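You operate a simulated robot arm through the tools that you are given. There is no shell and no other tool. Be economical: measure what you need, move in short steps, check, and stop when the job is done.

You are at the controls of a simulated two-armed robot. One attempt, no reset.

Task
Coat pump A with oil for storage: 10.0 ml flask, quarter turn back; then 30.0 ml flask, quarter turn forward.
Fine: each flask goes on a valve seat of the oiling stand and stays there; turn the barring wheel by hand.

The check looks at the end state, three seconds after you hand in, the way a careful person would. Anything else that was tipped, shoved, dropped, spilled or broken makes it a failure.

Robot
Two 7-joint arms with fingered hands on one trunk, on a base that drives. Base frame: it is fixed to the floor where the robot stands at the start and does not move with it; the origin is under the middle of the robot, x ahead of it, y to its left, z up. Readings come in mm, rad, newtons and seconds.
The left shoulder is at the start at [153, 173, 973], the right one opposite. With the tool pointing down near the work surface each hand reaches from about 100 to 880 mm from the robot's upright axis, wherever it stands, measured 20 degrees to its own side. Places, roughly: barring wheel [500, -200, 700]. Payload 3.5 kg a hand.
The TCP of each hand is the grasp point between the finger pads, 30 mm short of the fingertips. In the tool frame z runs along the fingers and y along their closing line. Largest opening 104 mm; the body of the gripper starts 35 mm behind the TCP. The gripper is a hand of 3 fingers: y runs from the thumb to the fingers, the wrist lies at [-15, -104, -178] in the tool frame, and closing takes about 1.5 s.
Orientation is that of the tool frame in the base frame, as a unit quaternion [w, x, y, z]. With the fingers straight down and the wrist toward the robot, the tool's x, y and z point along [0, 1, 0], [1, 0, 0] and [0, 0, -1] of the base frame.

Tools
- The arms move only by the tool move_arm. It takes "left_deltas", "right_deltas" or both (then of equal length, played together; a hand with none holds still); each is a list of rows, each a list of 3 entries, a list of its own where there are three numbers: the shift along the tool's x, y, z in units of 20 mm (1.0 is 20 mm), then the turn, a rotation vector about the tool's x, y, z in units of 8 degrees (1.0 is 8 degrees), then the finger opening in mm, from 0 to 104. In form: [[[x, y, z], [rx, ry, rz], jaw], ...]. A call has 1 to 12 rows; each row shifts and turns the commanded pose from where the row before left it, along the tool's axes as they then stand. A call with a number of a shift or a turn outside -1 to 1 is refused whole. A row lasts 0.2 s, in which the tool goes at most 50 mm and 0.15 rad; a call with a longer step from one row to the next is refused whole, and so is a gripper value outside its range. A pose out of reach is approached as far as the arm can. The call stops where the force on the tool passes 90 N (or 10 N more than at its start, if that is more) or the arm is blocked; 0.2 s more then pass. Each finger travels about 72 mm/s and halts on what it meets, pressing with about 27 N; the grip force reading is that of the motor and also rises with nothing between the fingers. The clock runs only during rows and for 0.2 s after the last one: add rows that do not move to give the fingers time. It gives the time, the measured TCP pose, the force on the tool (base axes), the opening and the grip force at its end, in the units of the frame above (readings bear some noise), with the torque about the TCP (base axes, N m) and any sound that the robot's microphone picked up, and new pictures: "views" is both (left out), scene, wrist or none (wrist: the cameras of the hands that moved).
- Cameras (640 x 400 px; columns grow to the right, rows downward): "scene" is now at [264.9, -41.1, 1169.6]; the picture's right is [-0.38, -0.92, 0.00], its down [-0.44, 0.18, -0.88] and it looks along [0.81, -0.34, -0.48] (base axes); focal length 214 px, centre (320, 200). "left" rides on the left gripper at [-64, -94, -117] in its tool frame; the picture's right is [-0.72, -0.33, 0.61], its down [0.64, -0.65, 0.40] and it looks along [0.27, 0.68, 0.68] (tool axes); focal length 238 px, centre (320, 200). "right" rides on the right gripper at [64, -94, -117] in its tool frame; the picture's right is [-0.72, 0.33, -0.61], its down [-0.64, -0.65, 0.40] and it looks along [-0.27, 0.68, 0.68] (tool axes); focal length 238 px, centre (320, 200). There is no depth. A picture from a camera that has moved, and an enlarged one, comes with that camera's place and axes in the base frame and with its lens. The place of the scene camera against the robot may be out by one fixed shift of up to 25 mm in any direction.
- lift_body(by): slides the trunk up (or, below 0, down) by that many mm; the arms and the scene camera ride with it, the base frame stays. It gives what a move gives, with no picture.
- drive_base(legs): drives the robot by 1 to 6 legs, each [ahead, left, turn to the left] in mm, mm and rad, along the robot's own axes; the way and the turn of a leg run together, so that a leg with both is an arc; at most 1500 mm and 3.142 rad a leg. The arms and the cameras ride along, it lands a little off, and it stops where it bumps. It gives what a move gives, and a new picture of the scene camera.
- preshape(shape, hand): the hand has 3 fingers and takes this shape, open, in about a second: jaw (thumb against the fingers, like two jaws); tri (thumb and two fingers); tip (a fingertip pinch); poke (one finger out to press); point (the index stretched); flat (the hand flat); cup (the hand cupped); fist (a fist). The gripper value then closes the fingers along that shape, each until it touches; the sizes above hold for jaw. It gives what a move gives, with no picture.
- head_to(pan, tilt): turns the head with the scene camera to pan (to the left, within 1.501 rad either way) and tilt (down, from -0.506 to 1.204), counted from straight ahead of the robot. It gives what a move gives, and a new picture of the scene camera.
- inspect(camera, box): a new picture of the part [left, top, right, bottom] of that camera's present view, enlarged. It takes no simulated time.
- job_done(): hands the job in; it is judged then, once.

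Go step by step. Nothing tells you exact positions but the pictures and the camera data: compare them with the known pose of the tool, close in by small moves and look again before you grip or let go. The budget is 120 turns and 260 pictures, counting those below and the enlarged ones. Unless the task says otherwise, let go and move clear before handing in, and close with one line.

The tools are called after "Call:" by a JSON object that holds its "op" and its "data". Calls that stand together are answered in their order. move_arm: Moves the arms, as the interface text tells. Its arguments: {"type":"object","properties":{"left_deltas":{"type":"array"},"right_deltas":{"type":"array"},"views":{"type":"string","enum":["both","scene","wrist","none"]}},"required":[]} The other tools are called the same way: lift_body (by) slides the trunk up or down; preshape (shape, hand) gives the hand a shape; drive_base (legs) drives the base; head_to (pan, tilt) turns the head that bears the scene camera; inspect (camera, box) takes an enlarged picture of a part of a camera's view; job_done () hands the job in.

At the start:

```text
time_s: 0.0
left_tool_pos: [559.7, 32.6, 1084.1]
left_orientation: [0.0, 0.706, 0.708, 0.0]
left_ft_force: [0.0, 0.3, 0.1]
left_ft_torque: [-0.01, 0.01, 0.02]
left_grip_width: 103.7
left_grasp_force: 0.1
left_shape: jaw
right_tool_pos: [427.8, -372.2, 1141.2]
right_orientation: [0.0, 0.707, 0.707, 0.0]
right_ft_force: [-0.3, 0.4, 1.0]
right_ft_torque: [0.01, 0.0, 0.0]
right_grip_width: 103.7
right_grasp_force: 0.1
right_shape: jaw
trunk travel left (down, up): [-75.0, 679.0]
robot x, y, heading: [-0.2, 0.5, 0.003]
head pan, tilt: [-0.394, 0.499]
```

scene: 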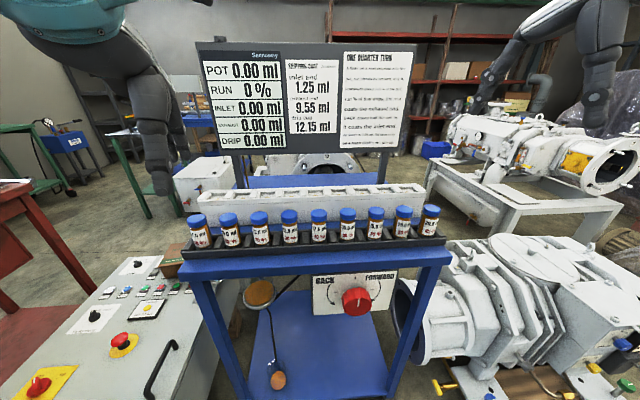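
right: 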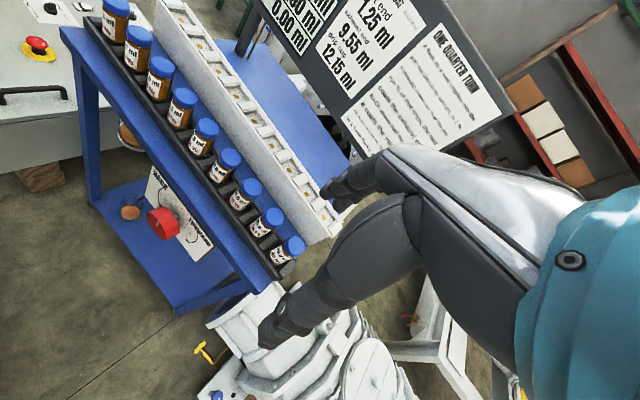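
left: 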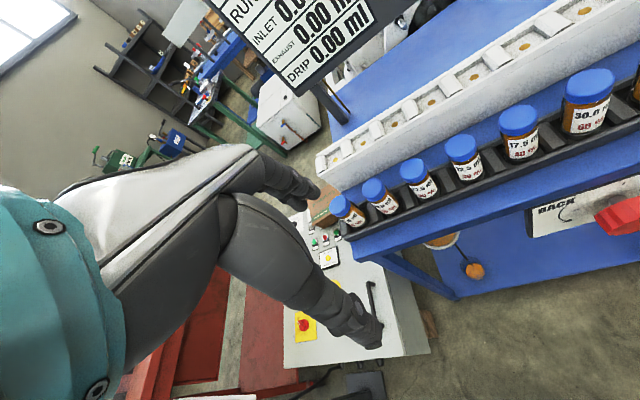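

I see a stand with a rack of nine blue-capped flasks, a row of valve seats behind it, a sign board, and a red barring wheel on the front. I'll read the board, labels and wheel first.

Call:
{"op": "inspect", "data": {"camera": "scene", "box": [190, 40, 310, 160]}}

Call:
{"op": "inspect", "data": {"camera": "scene", "box": [330, 40, 420, 155]}}

Call:
{"op": "inspect", "data": {"camera": "scene", "box": [180, 180, 320, 260]}}

Call:
{"op": "inspect", "data": {"camera": "scene", "box": [310, 180, 450, 260]}}

Call:
{"op": "inspect", "data": {"camera": "scene", "box": [300, 260, 410, 330]}}

```text
3.33 times, centred on (250, 100) of scene
camera zoom: at [264.9, -41.1, 1169.6], right [-0.38, -0.92, 0.0], down [-0.44, 0.18, -0.88], along [0.81, -0.34, -0.48], focal length 715 px, centre (553, 533)
```

zoom: 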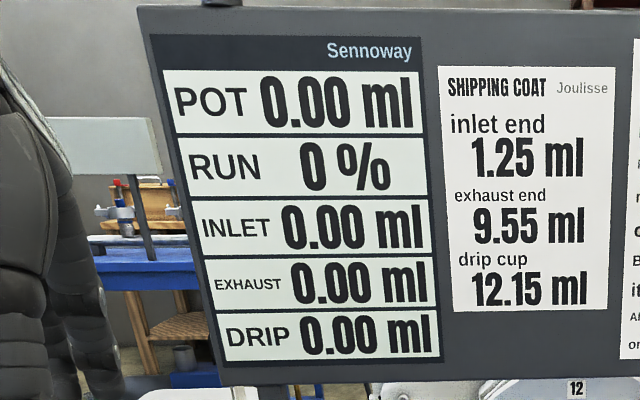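

```text
3.48 times, centred on (375, 98) of scene
camera zoom: at [264.9, -41.1, 1169.6], right [-0.38, -0.92, 0.0], down [-0.44, 0.18, -0.88], along [0.81, -0.34, -0.48], focal length 746 px, centre (129, 556)
```

zoom: 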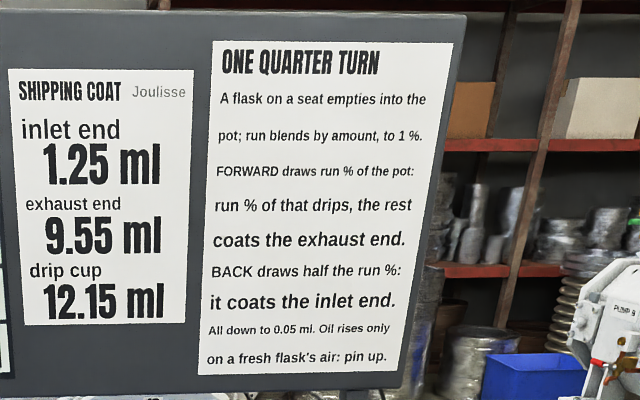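

```text
4.57 times, centred on (250, 220) of scene
camera zoom: at [264.9, -41.1, 1169.6], right [-0.38, -0.92, 0.0], down [-0.44, 0.18, -0.88], along [0.81, -0.34, -0.48], focal length 980 px, centre (640, 109)
```

zoom: 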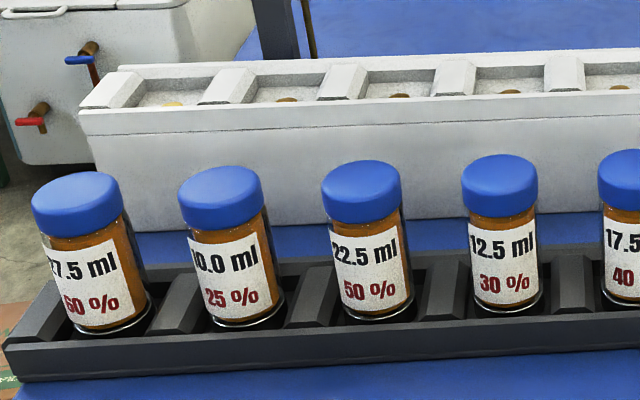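

```text
4.57 times, centred on (380, 220) of scene
camera zoom: at [264.9, -41.1, 1169.6], right [-0.38, -0.92, 0.0], down [-0.44, 0.18, -0.88], along [0.81, -0.34, -0.48], focal length 980 px, centre (46, 109)
```

zoom: 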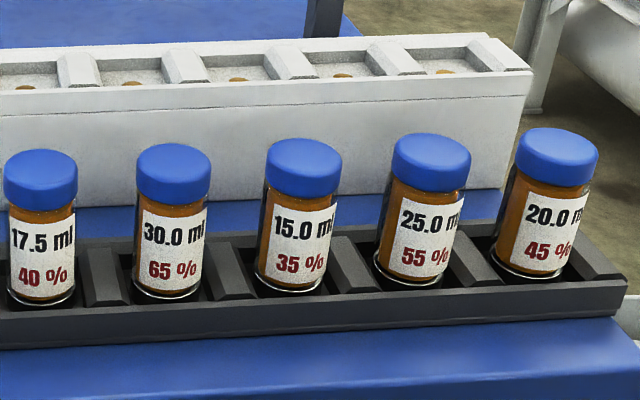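

```text
5.71 times, centred on (355, 295) of scene
camera zoom: at [264.9, -41.1, 1169.6], right [-0.38, -0.92, 0.0], down [-0.44, 0.18, -0.88], along [0.81, -0.34, -0.48], focal length 1226 px, centre (120, -343)
```

zoom: 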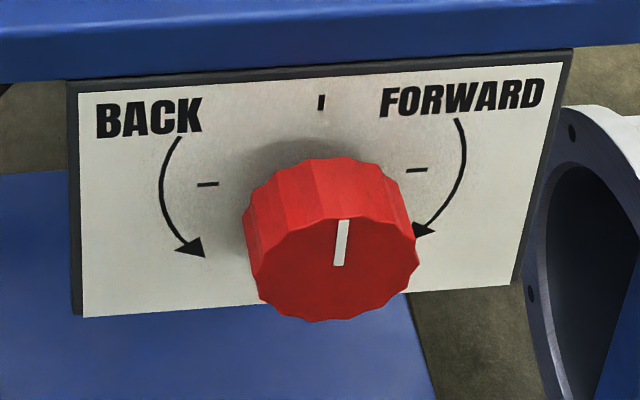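

The numbers work: 10 ml at 25 % turned back gives 1.25 ml inlet, and adding 30 ml at 65 % gives 56 %, which matches 9.55/12.15. Next I'll look closely at the seats and their pins.

Call:
{"op": "inspect", "data": {"camera": "left", "box": [310, 0, 640, 200]}}

Call:
{"op": "inspect", "data": {"camera": "right", "box": [140, 0, 360, 140]}}

Call:
{"op": "inspect", "data": {"camera": "right", "box": [200, 110, 360, 270]}}

Call:
{"op": "inspect", "data": {"camera": "scene", "box": [390, 100, 640, 300]}}

Call:
{"op": "inspect", "data": {"camera": "scene", "box": [190, 170, 430, 220]}}

```text
1.94 times, centred on (475, 100) of left
camera zoom: at [465.3, -32.0, 1200.4], right [-0.33, -0.72, -0.61], down [-0.65, 0.64, -0.4], along [0.68, 0.27, -0.68], focal length 462 px, centre (19, 394)
```

zoom: 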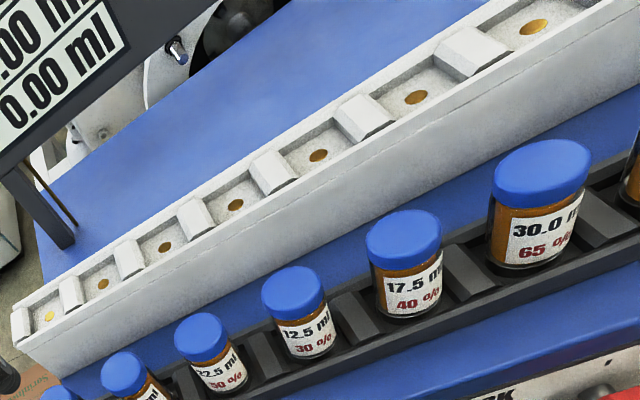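

```text
2.86 times, centred on (250, 70) of right
camera zoom: at [333.4, -307.9, 1258.6], right [0.33, -0.72, 0.61], down [-0.65, -0.64, -0.4], along [0.68, -0.27, -0.68], focal length 681 px, centre (520, 571)
```

zoom: 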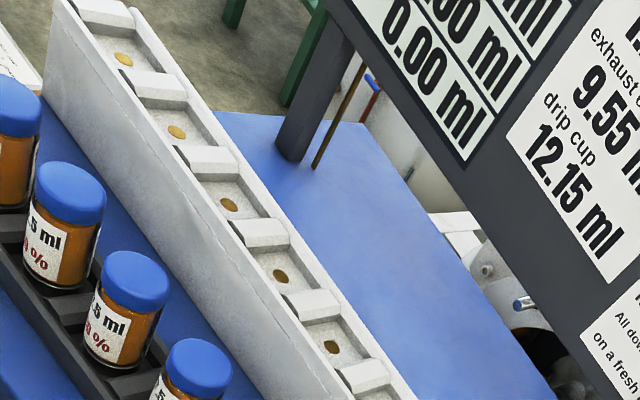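

```text
2.50 times, centred on (280, 190) of right
camera zoom: at [333.4, -307.9, 1258.6], right [0.33, -0.72, 0.61], down [-0.65, -0.64, -0.4], along [0.68, -0.27, -0.68], focal length 596 px, centre (420, 225)
```

zoom: 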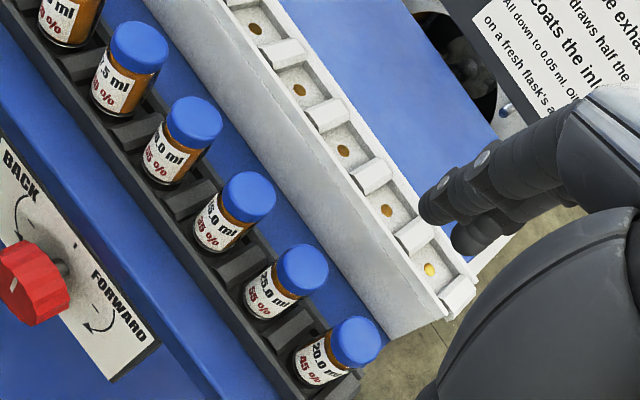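

```text
2.00 times, centred on (515, 200) of scene
camera zoom: at [264.9, -41.1, 1169.6], right [-0.38, -0.92, 0.0], down [-0.44, 0.18, -0.88], along [0.81, -0.34, -0.48], focal length 429 px, centre (-70, 200)
```

zoom: 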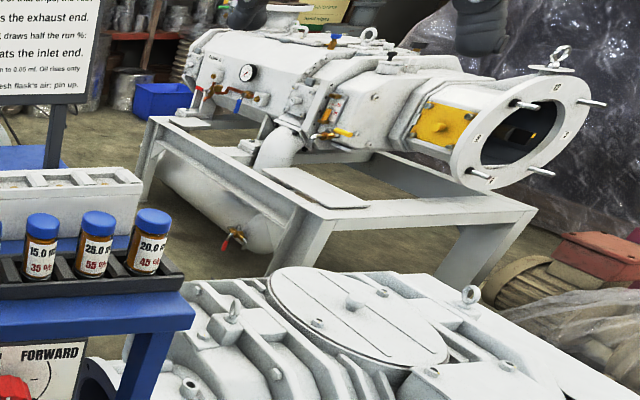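

```text
2.67 times, centred on (310, 195) of scene
camera zoom: at [264.9, -41.1, 1169.6], right [-0.38, -0.92, 0.0], down [-0.44, 0.18, -0.88], along [0.81, -0.34, -0.48], focal length 572 px, centre (347, 213)
```

zoom: 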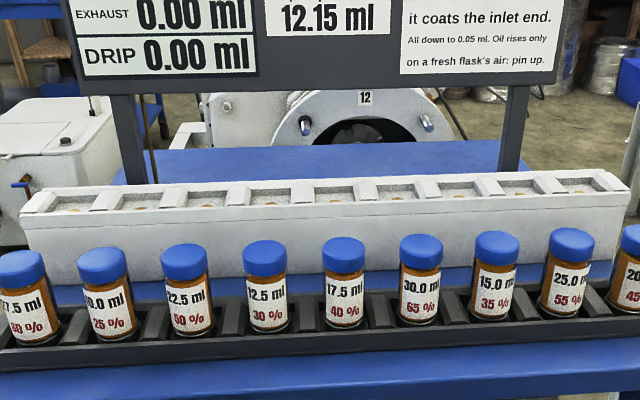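

The stand is turned about 17° and flask i sits directly in front of seat i. By triangulation, the 10.0 flask is near [711,-1], the 30.0 near [629,-257] (cap z≈889), and the seat floors are at z≈859, about 136 mm behind the flasks. I'll move the left arm aside, turn the right hand to match the stand and bring it over.

Call:
{"op": "move_arm", "data": {"left_deltas": [[[1, 0, 0], [0, 0, 0], 104], [[1, 0, 0], [0, 0, 0], 104], [[1, 0, 0], [0, 0, 0], 104], [[1, 0, 0], [0, 0, 0], 104], [[1, 0, 0], [0, 0, 0], 104], [[1, 0, 0], [0, 0, 0], 104], [[1, 0, 0], [0, 0, 0], 104], [[1, 0, 0], [0, 0, 0], 104], [[1, 0, 0], [0, 0, 0], 104], [[1, 0, 0], [0, 0, 0], 104], [[1, 0, 0], [0, 0, 0], 104], [[1, 0, 0], [0, 0, 0], 104]], "right_deltas": [[[0, 0, 0], [0, 0, 0.72], 80], [[0, 0, 0], [0, 0, 0.72], 80], [[0, 0, 0], [0, 0, 0.72], 80], [[1, 0.4, 0], [0, 0, 0], 80], [[1, 0.4, 0], [0, 0, 0], 80], [[1, 0.4, 0], [0, 0, 0], 80], [[1, 0.4, 0], [0, 0, 0], 80], [[1, 0.4, 0], [0, 0, 0], 80], [[1, 0.4, 0], [0, 0, 0], 80], [[1, 0.4, 0], [0, 0, 0], 80], [[1, 0.4, 0], [0, 0, 0], 80], [[1, 0.4, 0], [0, 0, 0], 80]], "views": "wrist"}}

```text
time_s: 2.6
left_tool_pos: [558.5, 273.3, 1082.6]
left_orientation: [-0.001, 0.708, 0.706, -0.001]
left_ft_force: [0.7, 0.6, -0.6]
left_ft_torque: [0.01, 0.0, -0.04]
left_grip_width: 103.7
left_grasp_force: 0.1
left_shape: jaw
right_tool_pos: [550.4, -220.6, 1142.6]
right_orientation: [0.0, 0.805, 0.593, 0.0]
right_ft_force: [-0.3, -0.4, -0.7]
right_ft_torque: [-0.01, 0.0, -0.01]
right_grip_width: 80.4
right_grasp_force: 0.0
right_shape: jaw
trunk travel left (down, up): [-75.0, 679.0]
robot x, y, heading: [5.6, 0.7, 0.003]
head pan, tilt: [-0.394, 0.499]
camera right: at [479.7, -132.2, 1258.6], right [0.1, -0.78, 0.61], down [-0.81, -0.42, -0.4], along [0.57, -0.46, -0.68], focal length 238 px, centre (320, 200)
camera left: at [465.5, 208.4, 1199.7], right [-0.33, -0.72, -0.61], down [-0.65, 0.64, -0.4], along [0.68, 0.27, -0.68], focal length 238 px, centre (320, 200)
```

right: 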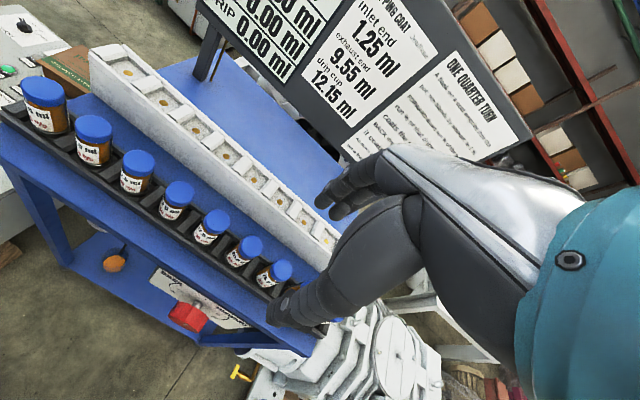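
left: 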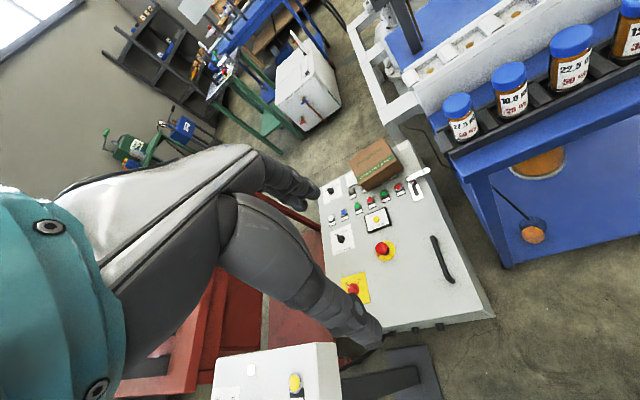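

The left camera confirms the 10.0 flask at about [712,0]. I'm moving the right hand above it.

Call:
{"op": "move_arm", "data": {"right_deltas": [[[1, 0.37, 0.4], [0, 0, 0], 80], [[1, 0.37, 0.4], [0, 0, 0], 80], [[1, 0.37, 0.4], [0, 0, 0], 80], [[1, 0.37, 0.4], [0, 0, 0], 80], [[1, 0.37, 0.4], [0, 0, 0], 80], [[1, 0.37, 0.4], [0, 0, 0], 80], [[1, 0.37, 0.4], [0, 0, 0], 80], [[1, 0.37, 0.4], [0, 0, 0], 80], [[1, 0.37, 0.4], [0, 0, 0], 80], [[1, 0.37, 0.4], [0, 0, 0], 80], [[1, 0.37, 0.4], [0, 0, 0], 80], [[0.9, 0.38, 0.4], [0, 0, 0], 80]], "views": "both"}}

```text
time_s: 5.2
left_tool_pos: [559.0, 272.4, 1083.2]
left_orientation: [0.0, 0.707, 0.707, 0.0]
left_ft_force: [-0.2, -0.4, 0.2]
left_ft_torque: [0.01, 0.03, 0.0]
left_grip_width: 103.7
left_grasp_force: 0.1
left_shape: jaw
right_tool_pos: [591.3, -194.3, 1110.9]
right_orientation: [0.0, 0.806, 0.593, 0.0]
right_ft_force: [0.3, 0.1, -0.2]
right_ft_torque: [0.0, 0.03, 0.0]
right_grip_width: 80.2
right_grasp_force: 0.0
right_shape: jaw
right hand out of reach, approached as far as the arm can: row 2, 3, 4, 5, 6, 7, 8, 9, 10, 11, 12
trunk travel left (down, up): [-75.0, 679.0]
robot x, y, heading: [-1.1, -4.2, -0.005]
head pan, tilt: [-0.394, 0.499]
camera scene: at [264.9, -41.1, 1169.6], right [-0.38, -0.92, 0.0], down [-0.44, 0.18, -0.88], along [0.81, -0.34, -0.48], focal length 214 px, centre (320, 200)
camera right: at [519.6, -106.2, 1228.6], right [0.1, -0.78, 0.61], down [-0.81, -0.42, -0.4], along [0.57, -0.46, -0.68], focal length 238 px, centre (320, 200)
```

scene: 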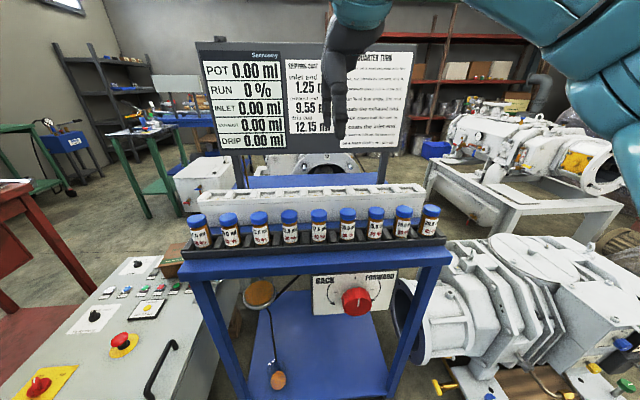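
right: 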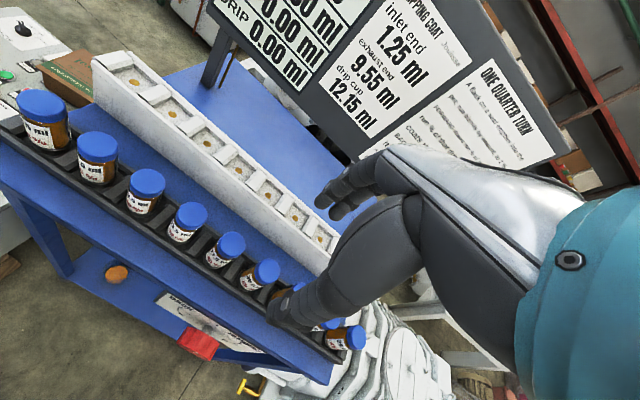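

The right arm cannot cross the midline that far out. I'll turn the base square to the stand and creep closer, so the left arm can serve flask 1 and the right arm flask 5.

Call:
{"op": "drive_base", "data": {"legs": [[0, 0, -0.3]]}}

Call:
{"op": "head_to", "data": {"pan": 0.0, "tilt": 0.9}}

```text
time_s: 6.6
left_tool_pos: [613.2, 96.6, 1084.4]
left_orientation: [0.0, 0.804, 0.595, -0.001]
left_ft_force: [-0.5, -0.5, -0.2]
left_ft_torque: [-0.01, 0.01, 0.01]
left_grip_width: 103.7
left_grasp_force: 0.1
left_shape: jaw
right_tool_pos: [508.0, -361.1, 1111.3]
right_orientation: [-0.001, 0.884, 0.467, 0.0]
right_ft_force: [0.2, -0.3, -0.7]
right_ft_torque: [0.03, 0.02, 0.05]
right_grip_width: 79.8
right_grasp_force: 0.0
right_shape: jaw
trunk travel left (down, up): [-75.0, 679.0]
robot x, y, heading: [-0.2, 1.4, -0.298]
head pan, tilt: [-0.394, 0.499]
camera scene: at [242.9, -117.8, 1169.6], right [-0.64, -0.77, 0.0], down [-0.37, 0.31, -0.88], along [0.68, -0.56, -0.48], focal length 214 px, centre (320, 200)
```

scene: 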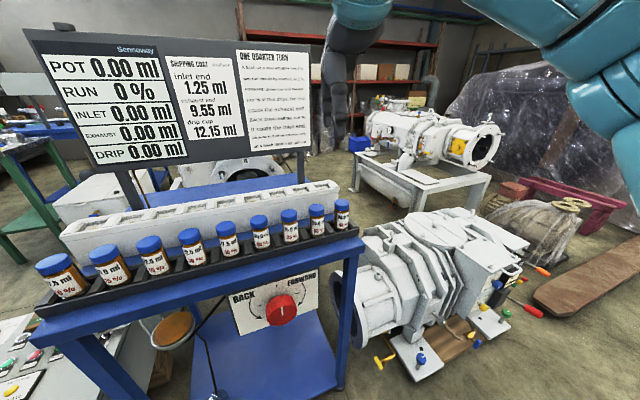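

```text
time_s: 7.4
left_tool_pos: [613.6, 96.7, 1084.5]
left_orientation: [0.0, 0.804, 0.595, 0.0]
left_ft_force: [0.1, -0.3, -0.5]
left_ft_torque: [0.0, 0.02, 0.0]
left_grip_width: 103.9
left_grasp_force: 0.2
left_shape: jaw
right_tool_pos: [508.5, -359.3, 1112.0]
right_orientation: [0.0, 0.884, 0.467, 0.0]
right_ft_force: [1.0, 0.3, 0.0]
right_ft_torque: [0.04, -0.02, 0.01]
right_grip_width: 80.3
right_grasp_force: 0.0
right_shape: jaw
trunk travel left (down, up): [-75.0, 679.0]
robot x, y, heading: [-0.4, -2.0, -0.298]
head pan, tilt: [0.0, 0.901]
camera scene: at [245.1, -81.7, 1135.8], right [-0.29, -0.96, 0.0], down [-0.75, 0.23, -0.62], along [0.59, -0.18, -0.78], focal length 214 px, centre (320, 200)
```

scene: 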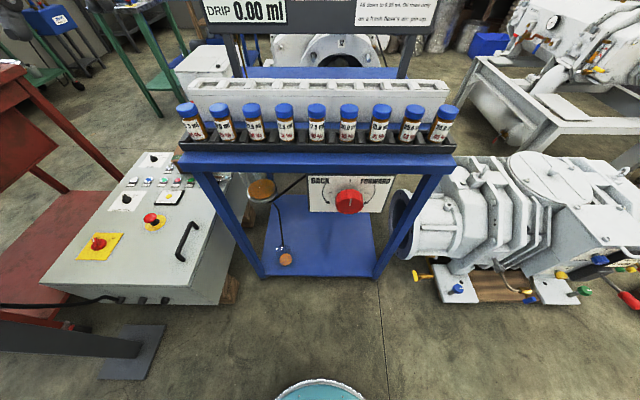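

Now square to the stand, with a clear floor ahead. Driving 100 mm closer.

Call:
{"op": "drive_base", "data": {"legs": [[100, 0, 0]]}}

```text
time_s: 8.6
left_tool_pos: [708.9, 68.1, 1083.4]
left_orientation: [0.0, 0.804, 0.594, -0.001]
left_ft_force: [0.3, 0.8, -0.6]
left_ft_torque: [-0.03, 0.01, 0.01]
left_grip_width: 103.8
left_grasp_force: 0.0
left_shape: jaw
right_tool_pos: [603.8, -388.5, 1111.0]
right_orientation: [0.0, 0.884, 0.468, 0.0]
right_ft_force: [-0.6, 0.0, -0.6]
right_ft_torque: [0.0, -0.02, 0.01]
right_grip_width: 80.2
right_grasp_force: 0.0
right_shape: jaw
trunk travel left (down, up): [-75.0, 679.0]
robot x, y, heading: [92.1, -29.9, -0.3]
head pan, tilt: [0.0, 0.901]
camera scene: at [340.2, -110.7, 1135.5], right [-0.29, -0.96, 0.0], down [-0.75, 0.23, -0.62], along [0.59, -0.18, -0.78], focal length 214 px, centre (320, 200)
```

scene: 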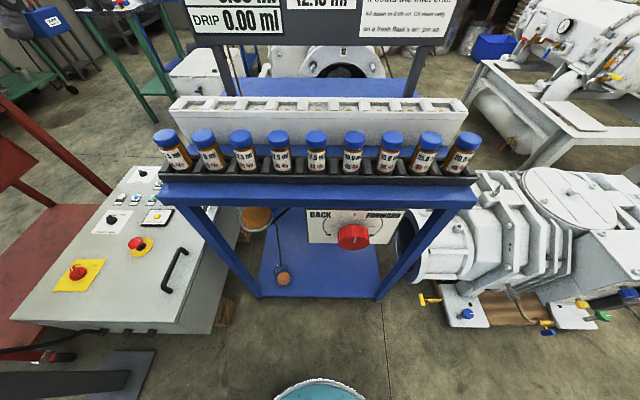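

Left hand goes above flask 1 and opens to 80; the right hand just turns square and waits.

Call:
{"op": "move_arm", "data": {"left_deltas": [[[-0.8, 0.285, 0], [0, 0, 0], 80], [[-0.8, 0.285, 0], [0, 0, 0], 80], [[-0.8, 0.285, 0], [0, 0, 0], 80], [[-0.8, 0.285, 0], [0, 0, 0], 80], [[0, 0, 1], [0, 0, 0], 80], [[0, 0, 1], [0, 0, 0], 80], [[0, 0, 1], [0, 0, 0], 80], [[0, 0, 1], [0, 0, 0], 80]], "right_deltas": [[[0, 0, 0], [0, 0, -0.72], 80], [[0, 0, 0], [0, 0, -0.72], 80], [[0, 0, 0], [0, 0, -0.72], 80], [[0, 0, 0], [0, 0, 0], 80], [[0, 0, 0], [0, 0, 0], 80], [[0, 0, 0], [0, 0, 0], 80], [[0, 0, 0], [0, 0, 0], 80], [[0, 0, 0], [0, 0, 0], 80]], "views": "both"}}

```text
time_s: 10.4
left_tool_pos: [710.8, 1.0, 1003.2]
left_orientation: [-0.001, 0.804, 0.595, 0.001]
left_ft_force: [-0.3, 0.1, -0.1]
left_ft_torque: [0.01, 0.01, 0.02]
left_grip_width: 80.4
left_grasp_force: 0.0
left_shape: jaw
right_tool_pos: [603.0, -388.4, 1111.5]
right_orientation: [0.0, 0.804, 0.595, 0.0]
right_ft_force: [-0.1, 0.5, -0.3]
right_ft_torque: [-0.01, -0.01, 0.03]
right_grip_width: 80.4
right_grasp_force: 0.1
right_shape: jaw
trunk travel left (down, up): [-75.0, 679.0]
robot x, y, heading: [95.6, -26.5, -0.292]
head pan, tilt: [0.0, 0.901]
camera scene: at [339.7, -110.5, 1135.7], right [-0.29, -0.96, 0.0], down [-0.75, 0.23, -0.62], along [0.59, -0.18, -0.78], focal length 214 px, centre (320, 200)
camera right: at [530.9, -299.6, 1228.3], right [0.1, -0.78, 0.61], down [-0.81, -0.42, -0.4], along [0.58, -0.46, -0.68], focal length 238 px, centre (320, 200)
camera left: at [603.5, -33.5, 1119.7], right [-0.52, -0.59, -0.61], down [-0.44, 0.8, -0.4], along [0.73, 0.06, -0.68], focal length 238 px, centre (320, 200)
```

scene: 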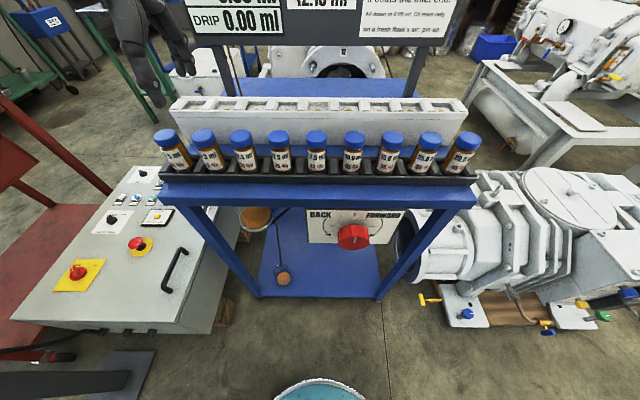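
right: 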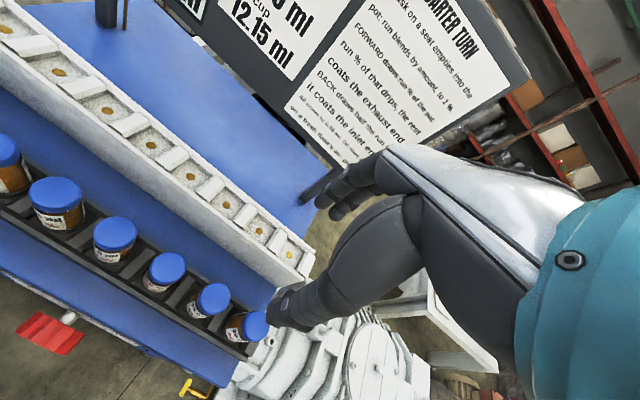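
left: 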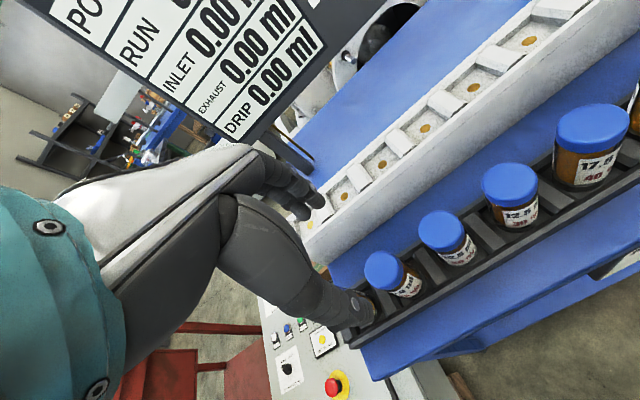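

The wrist camera shows the 10.0 cap directly under the left TCP. Lowering to cap height and looking before gripping.

Call:
{"op": "move_arm", "data": {"left_deltas": [[[0, 0, 1], [0, 0, 0], 80], [[0, 0, 1], [0, 0, 0], 80], [[0, 0, 1], [0, 0, 0], 80], [[0, 0, 1], [0, 0, 0], 80], [[0, 0, 1], [0, 0, 0], 80], [[0, 0, 0.75], [0, 0, 0], 80]], "views": "both"}}

```text
time_s: 11.8
left_tool_pos: [712.3, 0.9, 888.5]
left_orientation: [0.0, 0.804, 0.595, 0.0]
left_ft_force: [-0.6, 0.2, -0.4]
left_ft_torque: [0.01, 0.04, -0.02]
left_grip_width: 80.3
left_grasp_force: 0.1
left_shape: jaw
right_tool_pos: [602.7, -387.9, 1111.1]
right_orientation: [0.0, 0.804, 0.595, -0.001]
right_ft_force: [0.2, 0.4, 0.0]
right_ft_torque: [0.0, 0.01, -0.01]
right_grip_width: 80.2
right_grasp_force: 0.2
right_shape: jaw
trunk travel left (down, up): [-75.0, 679.0]
robot x, y, heading: [93.4, -30.5, -0.3]
head pan, tilt: [0.0, 0.901]
camera scene: at [339.6, -110.5, 1135.7], right [-0.29, -0.96, 0.0], down [-0.75, 0.23, -0.62], along [0.59, -0.18, -0.78], focal length 214 px, centre (320, 200)
camera left: at [603.8, -34.0, 1005.2], right [-0.52, -0.59, -0.61], down [-0.44, 0.8, -0.4], along [0.73, 0.06, -0.68], focal length 238 px, centre (320, 200)
```

scene: 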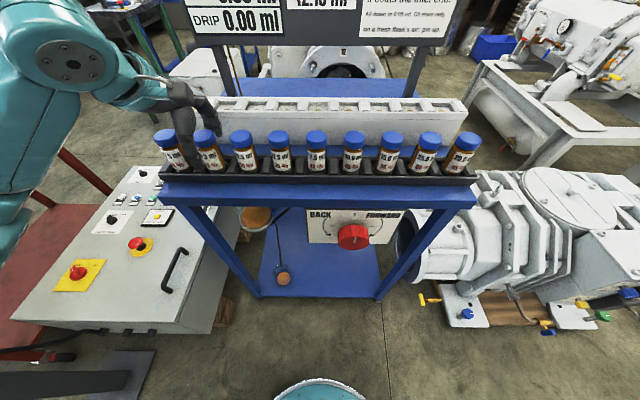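
left: 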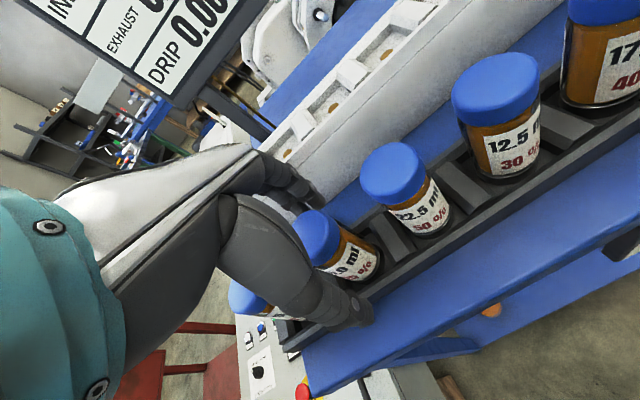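

Call:
{"op": "inspect", "data": {"camera": "scene", "box": [130, 60, 290, 200]}}

Call:
{"op": "inspect", "data": {"camera": "left", "box": [200, 150, 420, 350]}}

```text
2.86 times, centred on (210, 130) of scene
camera zoom: at [339.6, -110.5, 1135.7], right [-0.29, -0.96, 0.0], down [-0.75, 0.23, -0.62], along [0.59, -0.18, -0.78], focal length 613 px, centre (634, 400)
```

zoom: 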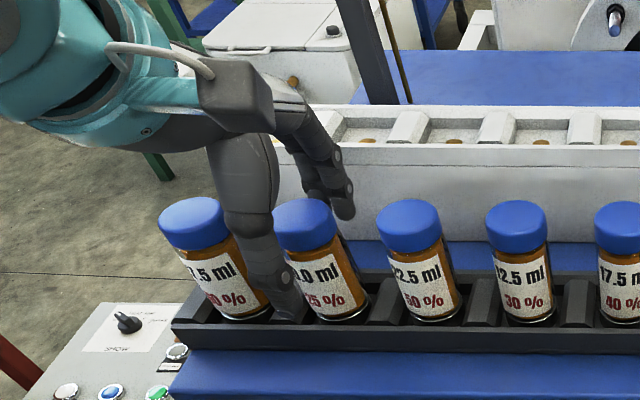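

```text
2.00 times, centred on (310, 250) of left
camera zoom: at [603.8, -34.0, 1005.2], right [-0.52, -0.59, -0.61], down [-0.44, 0.8, -0.4], along [0.73, 0.06, -0.68], focal length 477 px, centre (340, 100)
```

zoom: 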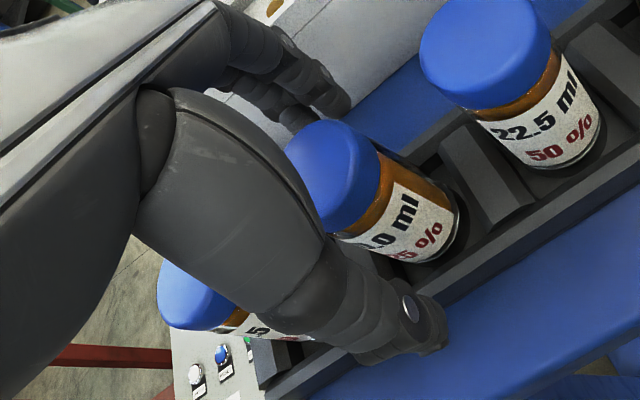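

Fingers straddle the 10.0 flask front and back. Closing gently.

Call:
{"op": "move_arm", "data": {"left_deltas": [[[0, 0, 0], [0, 0, 0], 60], [[0, 0, 0], [0, 0, 0], 45], [[0, 0, 0], [0, 0, 0], 35], [[0, 0, 0], [0, 0, 0], 30], [[0, 0, 0], [0, 0, 0], 25], [[0, 0, 0], [0, 0, 0], 25], [[0, 0, 0], [0, 0, 0], 25], [[0, 0, 0], [0, 0, 0], 25]], "views": "both"}}

```text
time_s: 13.6
left_tool_pos: [711.8, 0.1, 887.7]
left_orientation: [0.001, 0.804, 0.595, 0.0]
left_ft_force: [-0.2, -0.5, -0.8]
left_ft_torque: [-0.01, -0.03, 0.01]
left_grip_width: 29.8
left_grasp_force: 26.9
left_shape: jaw
right_tool_pos: [602.9, -388.7, 1112.0]
right_orientation: [0.0, 0.804, 0.594, 0.001]
right_ft_force: [0.3, 0.5, -0.1]
right_ft_torque: [0.0, 0.01, 0.0]
right_grip_width: 80.5
right_grasp_force: 0.1
right_shape: jaw
trunk travel left (down, up): [-75.0, 679.0]
robot x, y, heading: [94.6, -29.4, -0.298]
head pan, tilt: [0.0, 0.901]
camera scene: at [339.6, -110.5, 1135.7], right [-0.29, -0.96, 0.0], down [-0.75, 0.23, -0.62], along [0.59, -0.18, -0.78], focal length 214 px, centre (320, 200)
camera left: at [603.8, -34.0, 1005.3], right [-0.52, -0.59, -0.61], down [-0.44, 0.8, -0.4], along [0.73, 0.06, -0.68], focal length 238 px, centre (320, 200)
```

scene: 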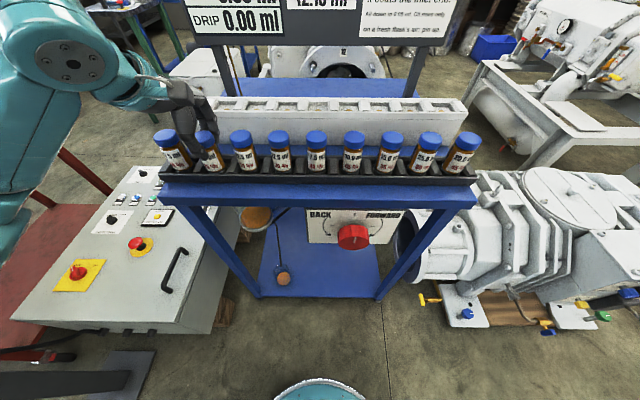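
left: 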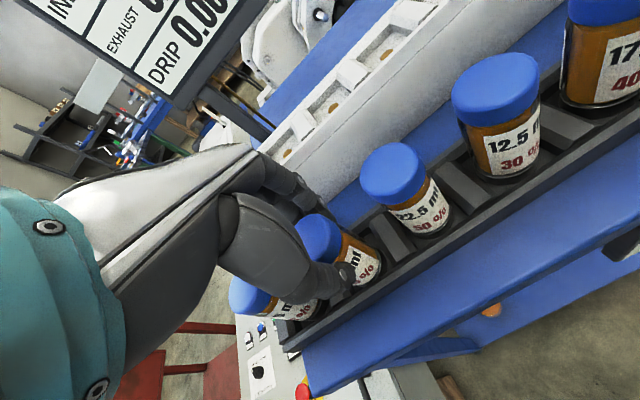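

Gripped at 29.8 mm. Lifting 60 mm and looking, including at the flask's bottom.

Call:
{"op": "move_arm", "data": {"left_deltas": [[[0, 0, -0.5], [0, 0, 0], 22], [[0, 0, -0.5], [0, 0, 0], 22], [[0, 0, -1], [0, 0, 0], 22], [[0, 0, -1], [0, 0, 0], 22], [[0, 0, -1], [0, 0, 0], 22]], "views": "both"}}

Call:
{"op": "inspect", "data": {"camera": "scene", "box": [130, 40, 290, 180]}}

```text
time_s: 14.8
left_tool_pos: [711.9, 0.5, 969.1]
left_orientation: [0.0, 0.804, 0.595, 0.0]
left_ft_force: [-1.1, 1.1, -1.3]
left_ft_torque: [-0.01, -0.01, 0.02]
left_grip_width: 30.0
left_grasp_force: 26.6
left_shape: jaw
right_tool_pos: [601.9, -390.9, 1110.9]
right_orientation: [-0.001, 0.804, 0.595, -0.001]
right_ft_force: [-0.5, 0.0, 0.3]
right_ft_torque: [-0.02, 0.01, 0.0]
right_grip_width: 80.3
right_grasp_force: 0.0
right_shape: jaw
trunk travel left (down, up): [-75.0, 679.0]
robot x, y, heading: [95.0, -32.0, -0.3]
head pan, tilt: [0.0, 0.901]
camera scene: at [339.4, -110.5, 1135.8], right [-0.29, -0.96, 0.0], down [-0.75, 0.23, -0.62], along [0.59, -0.18, -0.78], focal length 214 px, centre (320, 200)
camera left: at [603.2, -33.3, 1085.6], right [-0.52, -0.59, -0.61], down [-0.44, 0.8, -0.4], along [0.73, 0.06, -0.68], focal length 238 px, centre (320, 200)
```

scene: 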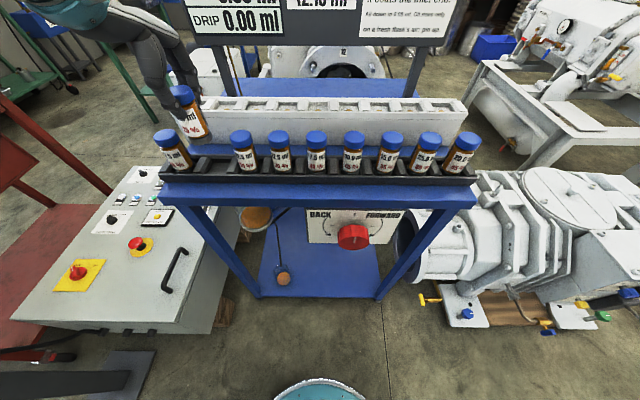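
left: 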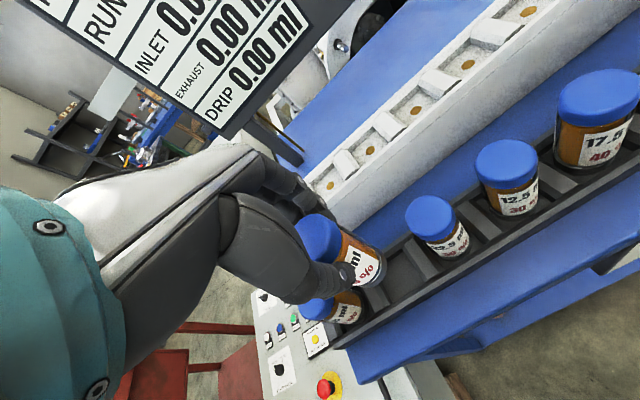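

```text
2.86 times, centred on (210, 110) of scene
camera zoom: at [339.4, -110.5, 1135.8], right [-0.29, -0.96, 0.0], down [-0.75, 0.23, -0.62], along [0.59, -0.18, -0.78], focal length 613 px, centre (634, 457)
```

zoom: 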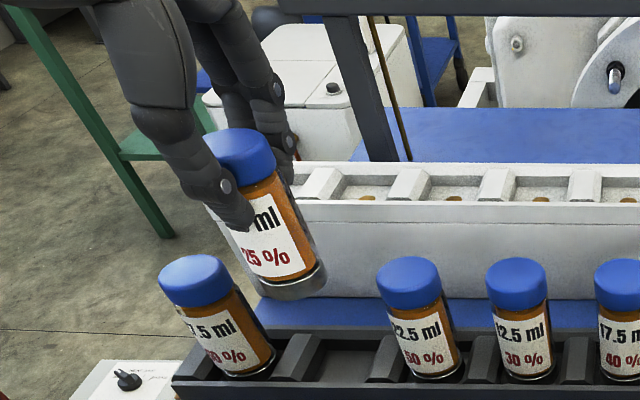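

The flask comes up straight, with a metal valve base on the bottom, so it goes on upright. Moving back toward the seat behind it, slightly higher, then looking.

Call:
{"op": "move_arm", "data": {"left_deltas": [[[0, 0, -0.8], [0, 0, 0], 22], [[0, 1, 0], [0, 0, 0], 22], [[0, 1, 0], [0, 0, 0], 22], [[0, 1, 0], [0, 0, 0], 22], [[0, 1, 0], [0, 0, 0], 22], [[0, 1, 0], [0, 0, 0], 22], [[0, 1, 0], [0, 0, 0], 22], [[0, 0.6, 0], [0, 0, 0], 22]], "views": "both"}}

Call:
{"op": "inspect", "data": {"camera": "left", "box": [240, 150, 480, 320]}}

Call:
{"op": "inspect", "data": {"camera": "scene", "box": [130, 20, 290, 120]}}

Call:
{"op": "inspect", "data": {"camera": "right", "box": [0, 0, 160, 100]}}

```text
time_s: 16.6
left_tool_pos: [838.2, -36.6, 985.6]
left_orientation: [0.0, 0.804, 0.595, 0.0]
left_ft_force: [0.1, 0.0, -0.9]
left_ft_torque: [0.0, -0.01, -0.01]
left_grip_width: 30.2
left_grasp_force: 27.3
left_shape: jaw
right_tool_pos: [603.3, -389.0, 1111.2]
right_orientation: [0.0, 0.804, 0.595, -0.001]
right_ft_force: [1.1, 0.7, -0.3]
right_ft_torque: [-0.01, 0.0, -0.02]
right_grip_width: 80.1
right_grasp_force: 0.0
right_shape: jaw
trunk travel left (down, up): [-75.0, 679.0]
robot x, y, heading: [95.1, -27.8, -0.297]
head pan, tilt: [0.0, 0.901]
camera scene: at [339.6, -110.6, 1135.7], right [-0.29, -0.96, 0.0], down [-0.75, 0.23, -0.62], along [0.59, -0.18, -0.78], focal length 214 px, centre (320, 200)
camera left: at [729.7, -73.0, 1101.9], right [-0.52, -0.59, -0.61], down [-0.44, 0.8, -0.4], along [0.73, 0.06, -0.68], focal length 238 px, centre (320, 200)
```

scene: 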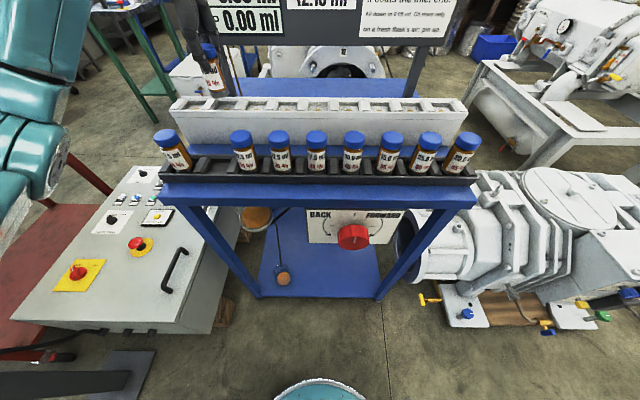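
left: 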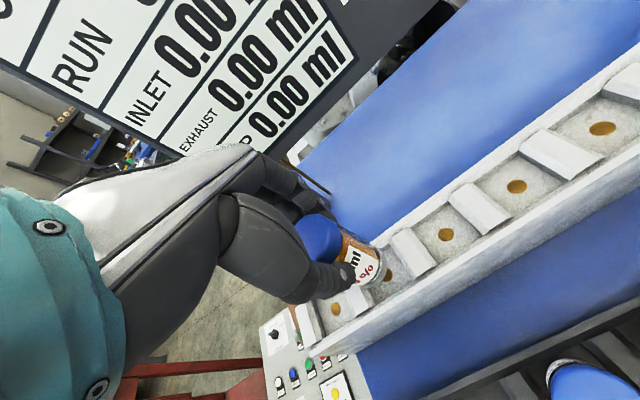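

```text
2.35 times, centred on (360, 235) of left
camera zoom: at [729.7, -73.0, 1101.9], right [-0.52, -0.59, -0.61], down [-0.44, 0.8, -0.4], along [0.73, 0.06, -0.68], focal length 561 px, centre (226, 118)
```

zoom: 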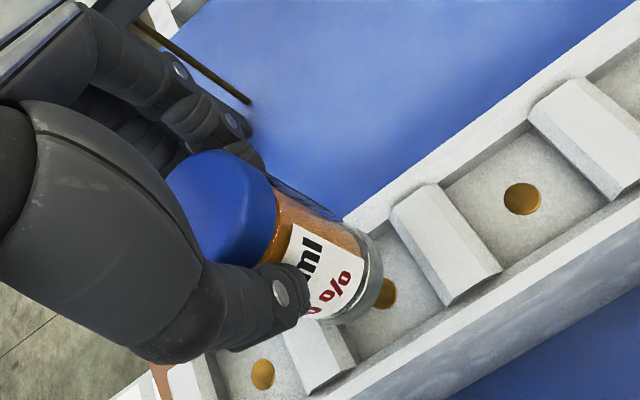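

```text
4.00 times, centred on (210, 70) of scene
camera zoom: at [339.6, -110.6, 1135.7], right [-0.29, -0.96, 0.0], down [-0.75, 0.23, -0.62], along [0.59, -0.18, -0.78], focal length 858 px, centre (760, 720)
```

zoom: 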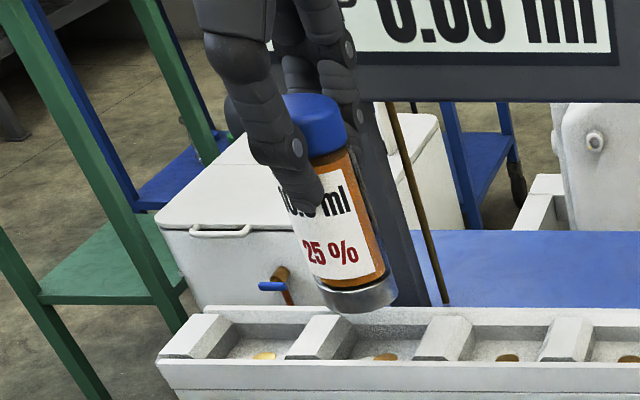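

```text
4.00 times, centred on (80, 50) of right
camera zoom: at [530.8, -299.8, 1228.3], right [0.1, -0.78, 0.61], down [-0.81, -0.42, -0.4], along [0.58, -0.46, -0.68], focal length 953 px, centre (1280, 800)
```

zoom: 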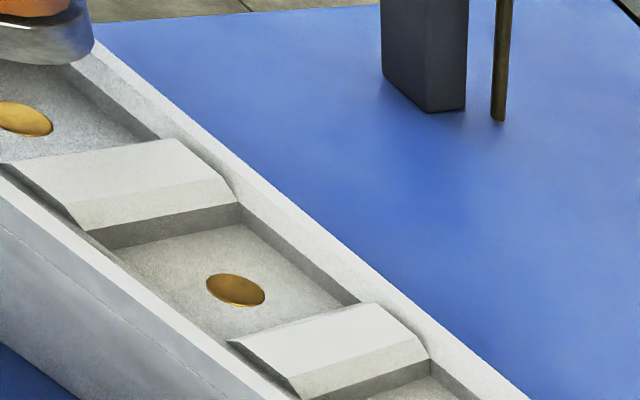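

The seat 1 pin is at about [840.5,-37] and the flask hangs right over it. Its base should be about 75 mm below the TCP, so it should land near TCP z≈933. Lowering most of the way.

Call:
{"op": "move_arm", "data": {"left_deltas": [[[0, 0.1, 0.7], [0, 0, 0], 22], [[0, 0, 0.7], [0, 0, 0], 22], [[0, 0, 0.5], [0, 0, 0], 22], [[0, 0, 0.2], [0, 0, 0], 22]], "views": "wrist"}}

Call:
{"op": "inspect", "data": {"camera": "left", "box": [240, 150, 480, 320]}}

Call:
{"op": "inspect", "data": {"camera": "scene", "box": [150, 40, 290, 130]}}

```text
time_s: 17.6
left_tool_pos: [838.0, -37.5, 949.7]
left_orientation: [0.007, 0.804, 0.595, 0.004]
left_ft_force: [0.6, 1.5, 30.3]
left_ft_torque: [0.05, 0.04, 0.04]
left_grip_width: 31.7
left_grasp_force: 27.5
left_shape: jaw
right_tool_pos: [599.1, -388.5, 1113.2]
right_orientation: [0.0, 0.804, 0.595, 0.001]
right_ft_force: [0.6, 0.1, 0.2]
right_ft_torque: [0.01, 0.03, 0.01]
right_grip_width: 80.3
right_grasp_force: 0.0
right_shape: jaw
trunk travel left (down, up): [-75.0, 679.0]
robot x, y, heading: [92.9, -28.9, -0.297]
head pan, tilt: [0.0, 0.901]
camera left: at [727.8, -72.3, 1065.6], right [-0.51, -0.6, -0.62], down [-0.43, 0.8, -0.42], along [0.74, 0.05, -0.67], focal length 238 px, centre (320, 200)
```

left: 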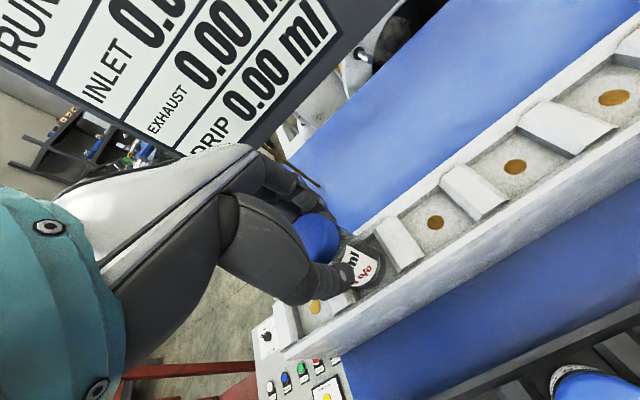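

```text
2.35 times, centred on (360, 235) of left
camera zoom: at [727.8, -72.3, 1065.6], right [-0.51, -0.6, -0.62], down [-0.43, 0.8, -0.42], along [0.74, 0.05, -0.67], focal length 561 px, centre (226, 118)
```

zoom: 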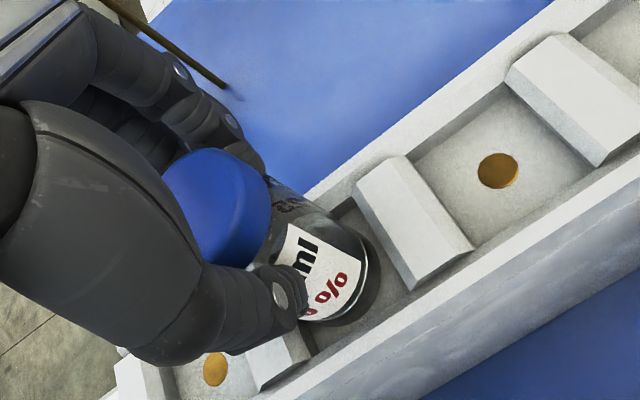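

```text
4.44 times, centred on (220, 85) of scene
camera zoom: at [336.3, -110.1, 1137.1], right [-0.29, -0.96, 0.0], down [-0.75, 0.23, -0.62], along [0.6, -0.18, -0.78], focal length 953 px, centre (764, 711)
```

zoom: 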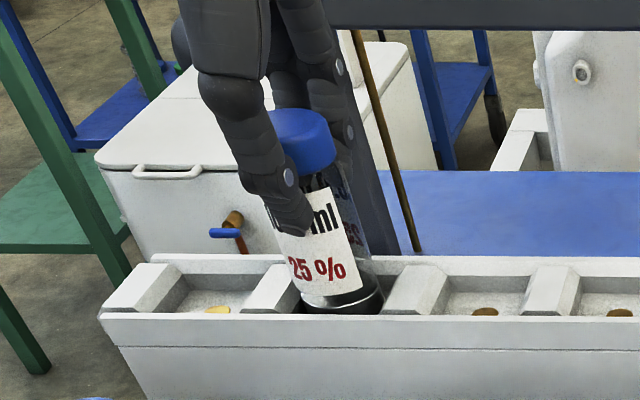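

Contact at about 30 N, and the flask has already emptied through the seat. I'll ease off the pressure, then open.

Call:
{"op": "move_arm", "data": {"left_deltas": [[[0, 0, -0.25], [0, 0, 0], 22], [[0, 0, 0], [0, 0, 0], 22]], "views": "none"}}

```text
time_s: 18.2
left_tool_pos: [837.5, -39.6, 950.3]
left_orientation: [0.002, 0.804, 0.595, 0.002]
left_ft_force: [1.4, 0.8, 23.1]
left_ft_torque: [0.0, -0.05, 0.04]
left_grip_width: 31.7
left_grasp_force: 26.8
left_shape: jaw
right_tool_pos: [601.4, -388.1, 1112.1]
right_orientation: [0.0, 0.804, 0.594, 0.002]
right_ft_force: [0.5, 0.1, 0.5]
right_ft_torque: [-0.02, 0.04, 0.02]
right_grip_width: 80.1
right_grasp_force: 0.1
right_shape: jaw
trunk travel left (down, up): [-75.0, 679.0]
robot x, y, heading: [96.7, -27.8, -0.304]
head pan, tilt: [0.0, 0.901]
```

Call:
{"op": "move_arm", "data": {"left_deltas": [[[0, 0, -0.2], [0, 0, 0], 22], [[0, 0, 0], [0, 0, 0], 22], [[0, 0, 0], [0, 0, 0], 34], [[0, 0, 0], [0, 0, 0], 38], [[0, 0, 0], [0, 0, 0], 44], [[0, 0, 0], [0, 0, 0], 50]], "views": "none"}}

Call:
{"op": "inspect", "data": {"camera": "left", "box": [240, 150, 480, 320]}}

Call:
{"op": "inspect", "data": {"camera": "scene", "box": [150, 40, 290, 130]}}

```text
time_s: 19.6
left_tool_pos: [839.5, -38.5, 951.3]
left_orientation: [0.0, 0.804, 0.595, 0.0]
left_ft_force: [-0.1, 0.4, 0.1]
left_ft_torque: [0.01, 0.01, -0.01]
left_grip_width: 49.5
left_grasp_force: 0.1
left_shape: jaw
right_tool_pos: [602.1, -388.3, 1112.4]
right_orientation: [0.0, 0.804, 0.595, 0.0]
right_ft_force: [0.5, -0.6, -0.3]
right_ft_torque: [-0.03, 0.02, -0.03]
right_grip_width: 80.2
right_grasp_force: 0.0
right_shape: jaw
trunk travel left (down, up): [-75.0, 679.0]
robot x, y, heading: [94.1, -28.7, -0.299]
head pan, tilt: [0.0, 0.901]
```

```text
2.35 times, centred on (360, 235) of left
camera zoom: at [731.2, -72.9, 1068.0], right [-0.52, -0.59, -0.61], down [-0.44, 0.8, -0.4], along [0.73, 0.06, -0.68], focal length 561 px, centre (226, 118)
```

zoom: 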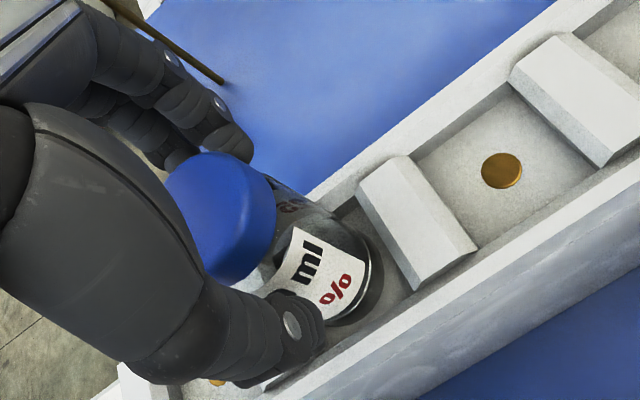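

```text
4.44 times, centred on (220, 85) of scene
camera zoom: at [339.5, -110.5, 1135.7], right [-0.29, -0.96, 0.0], down [-0.75, 0.23, -0.62], along [0.59, -0.18, -0.78], focal length 953 px, centre (764, 711)
```

zoom: 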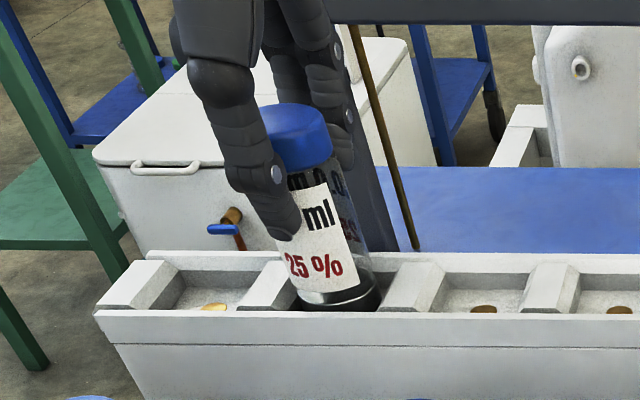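

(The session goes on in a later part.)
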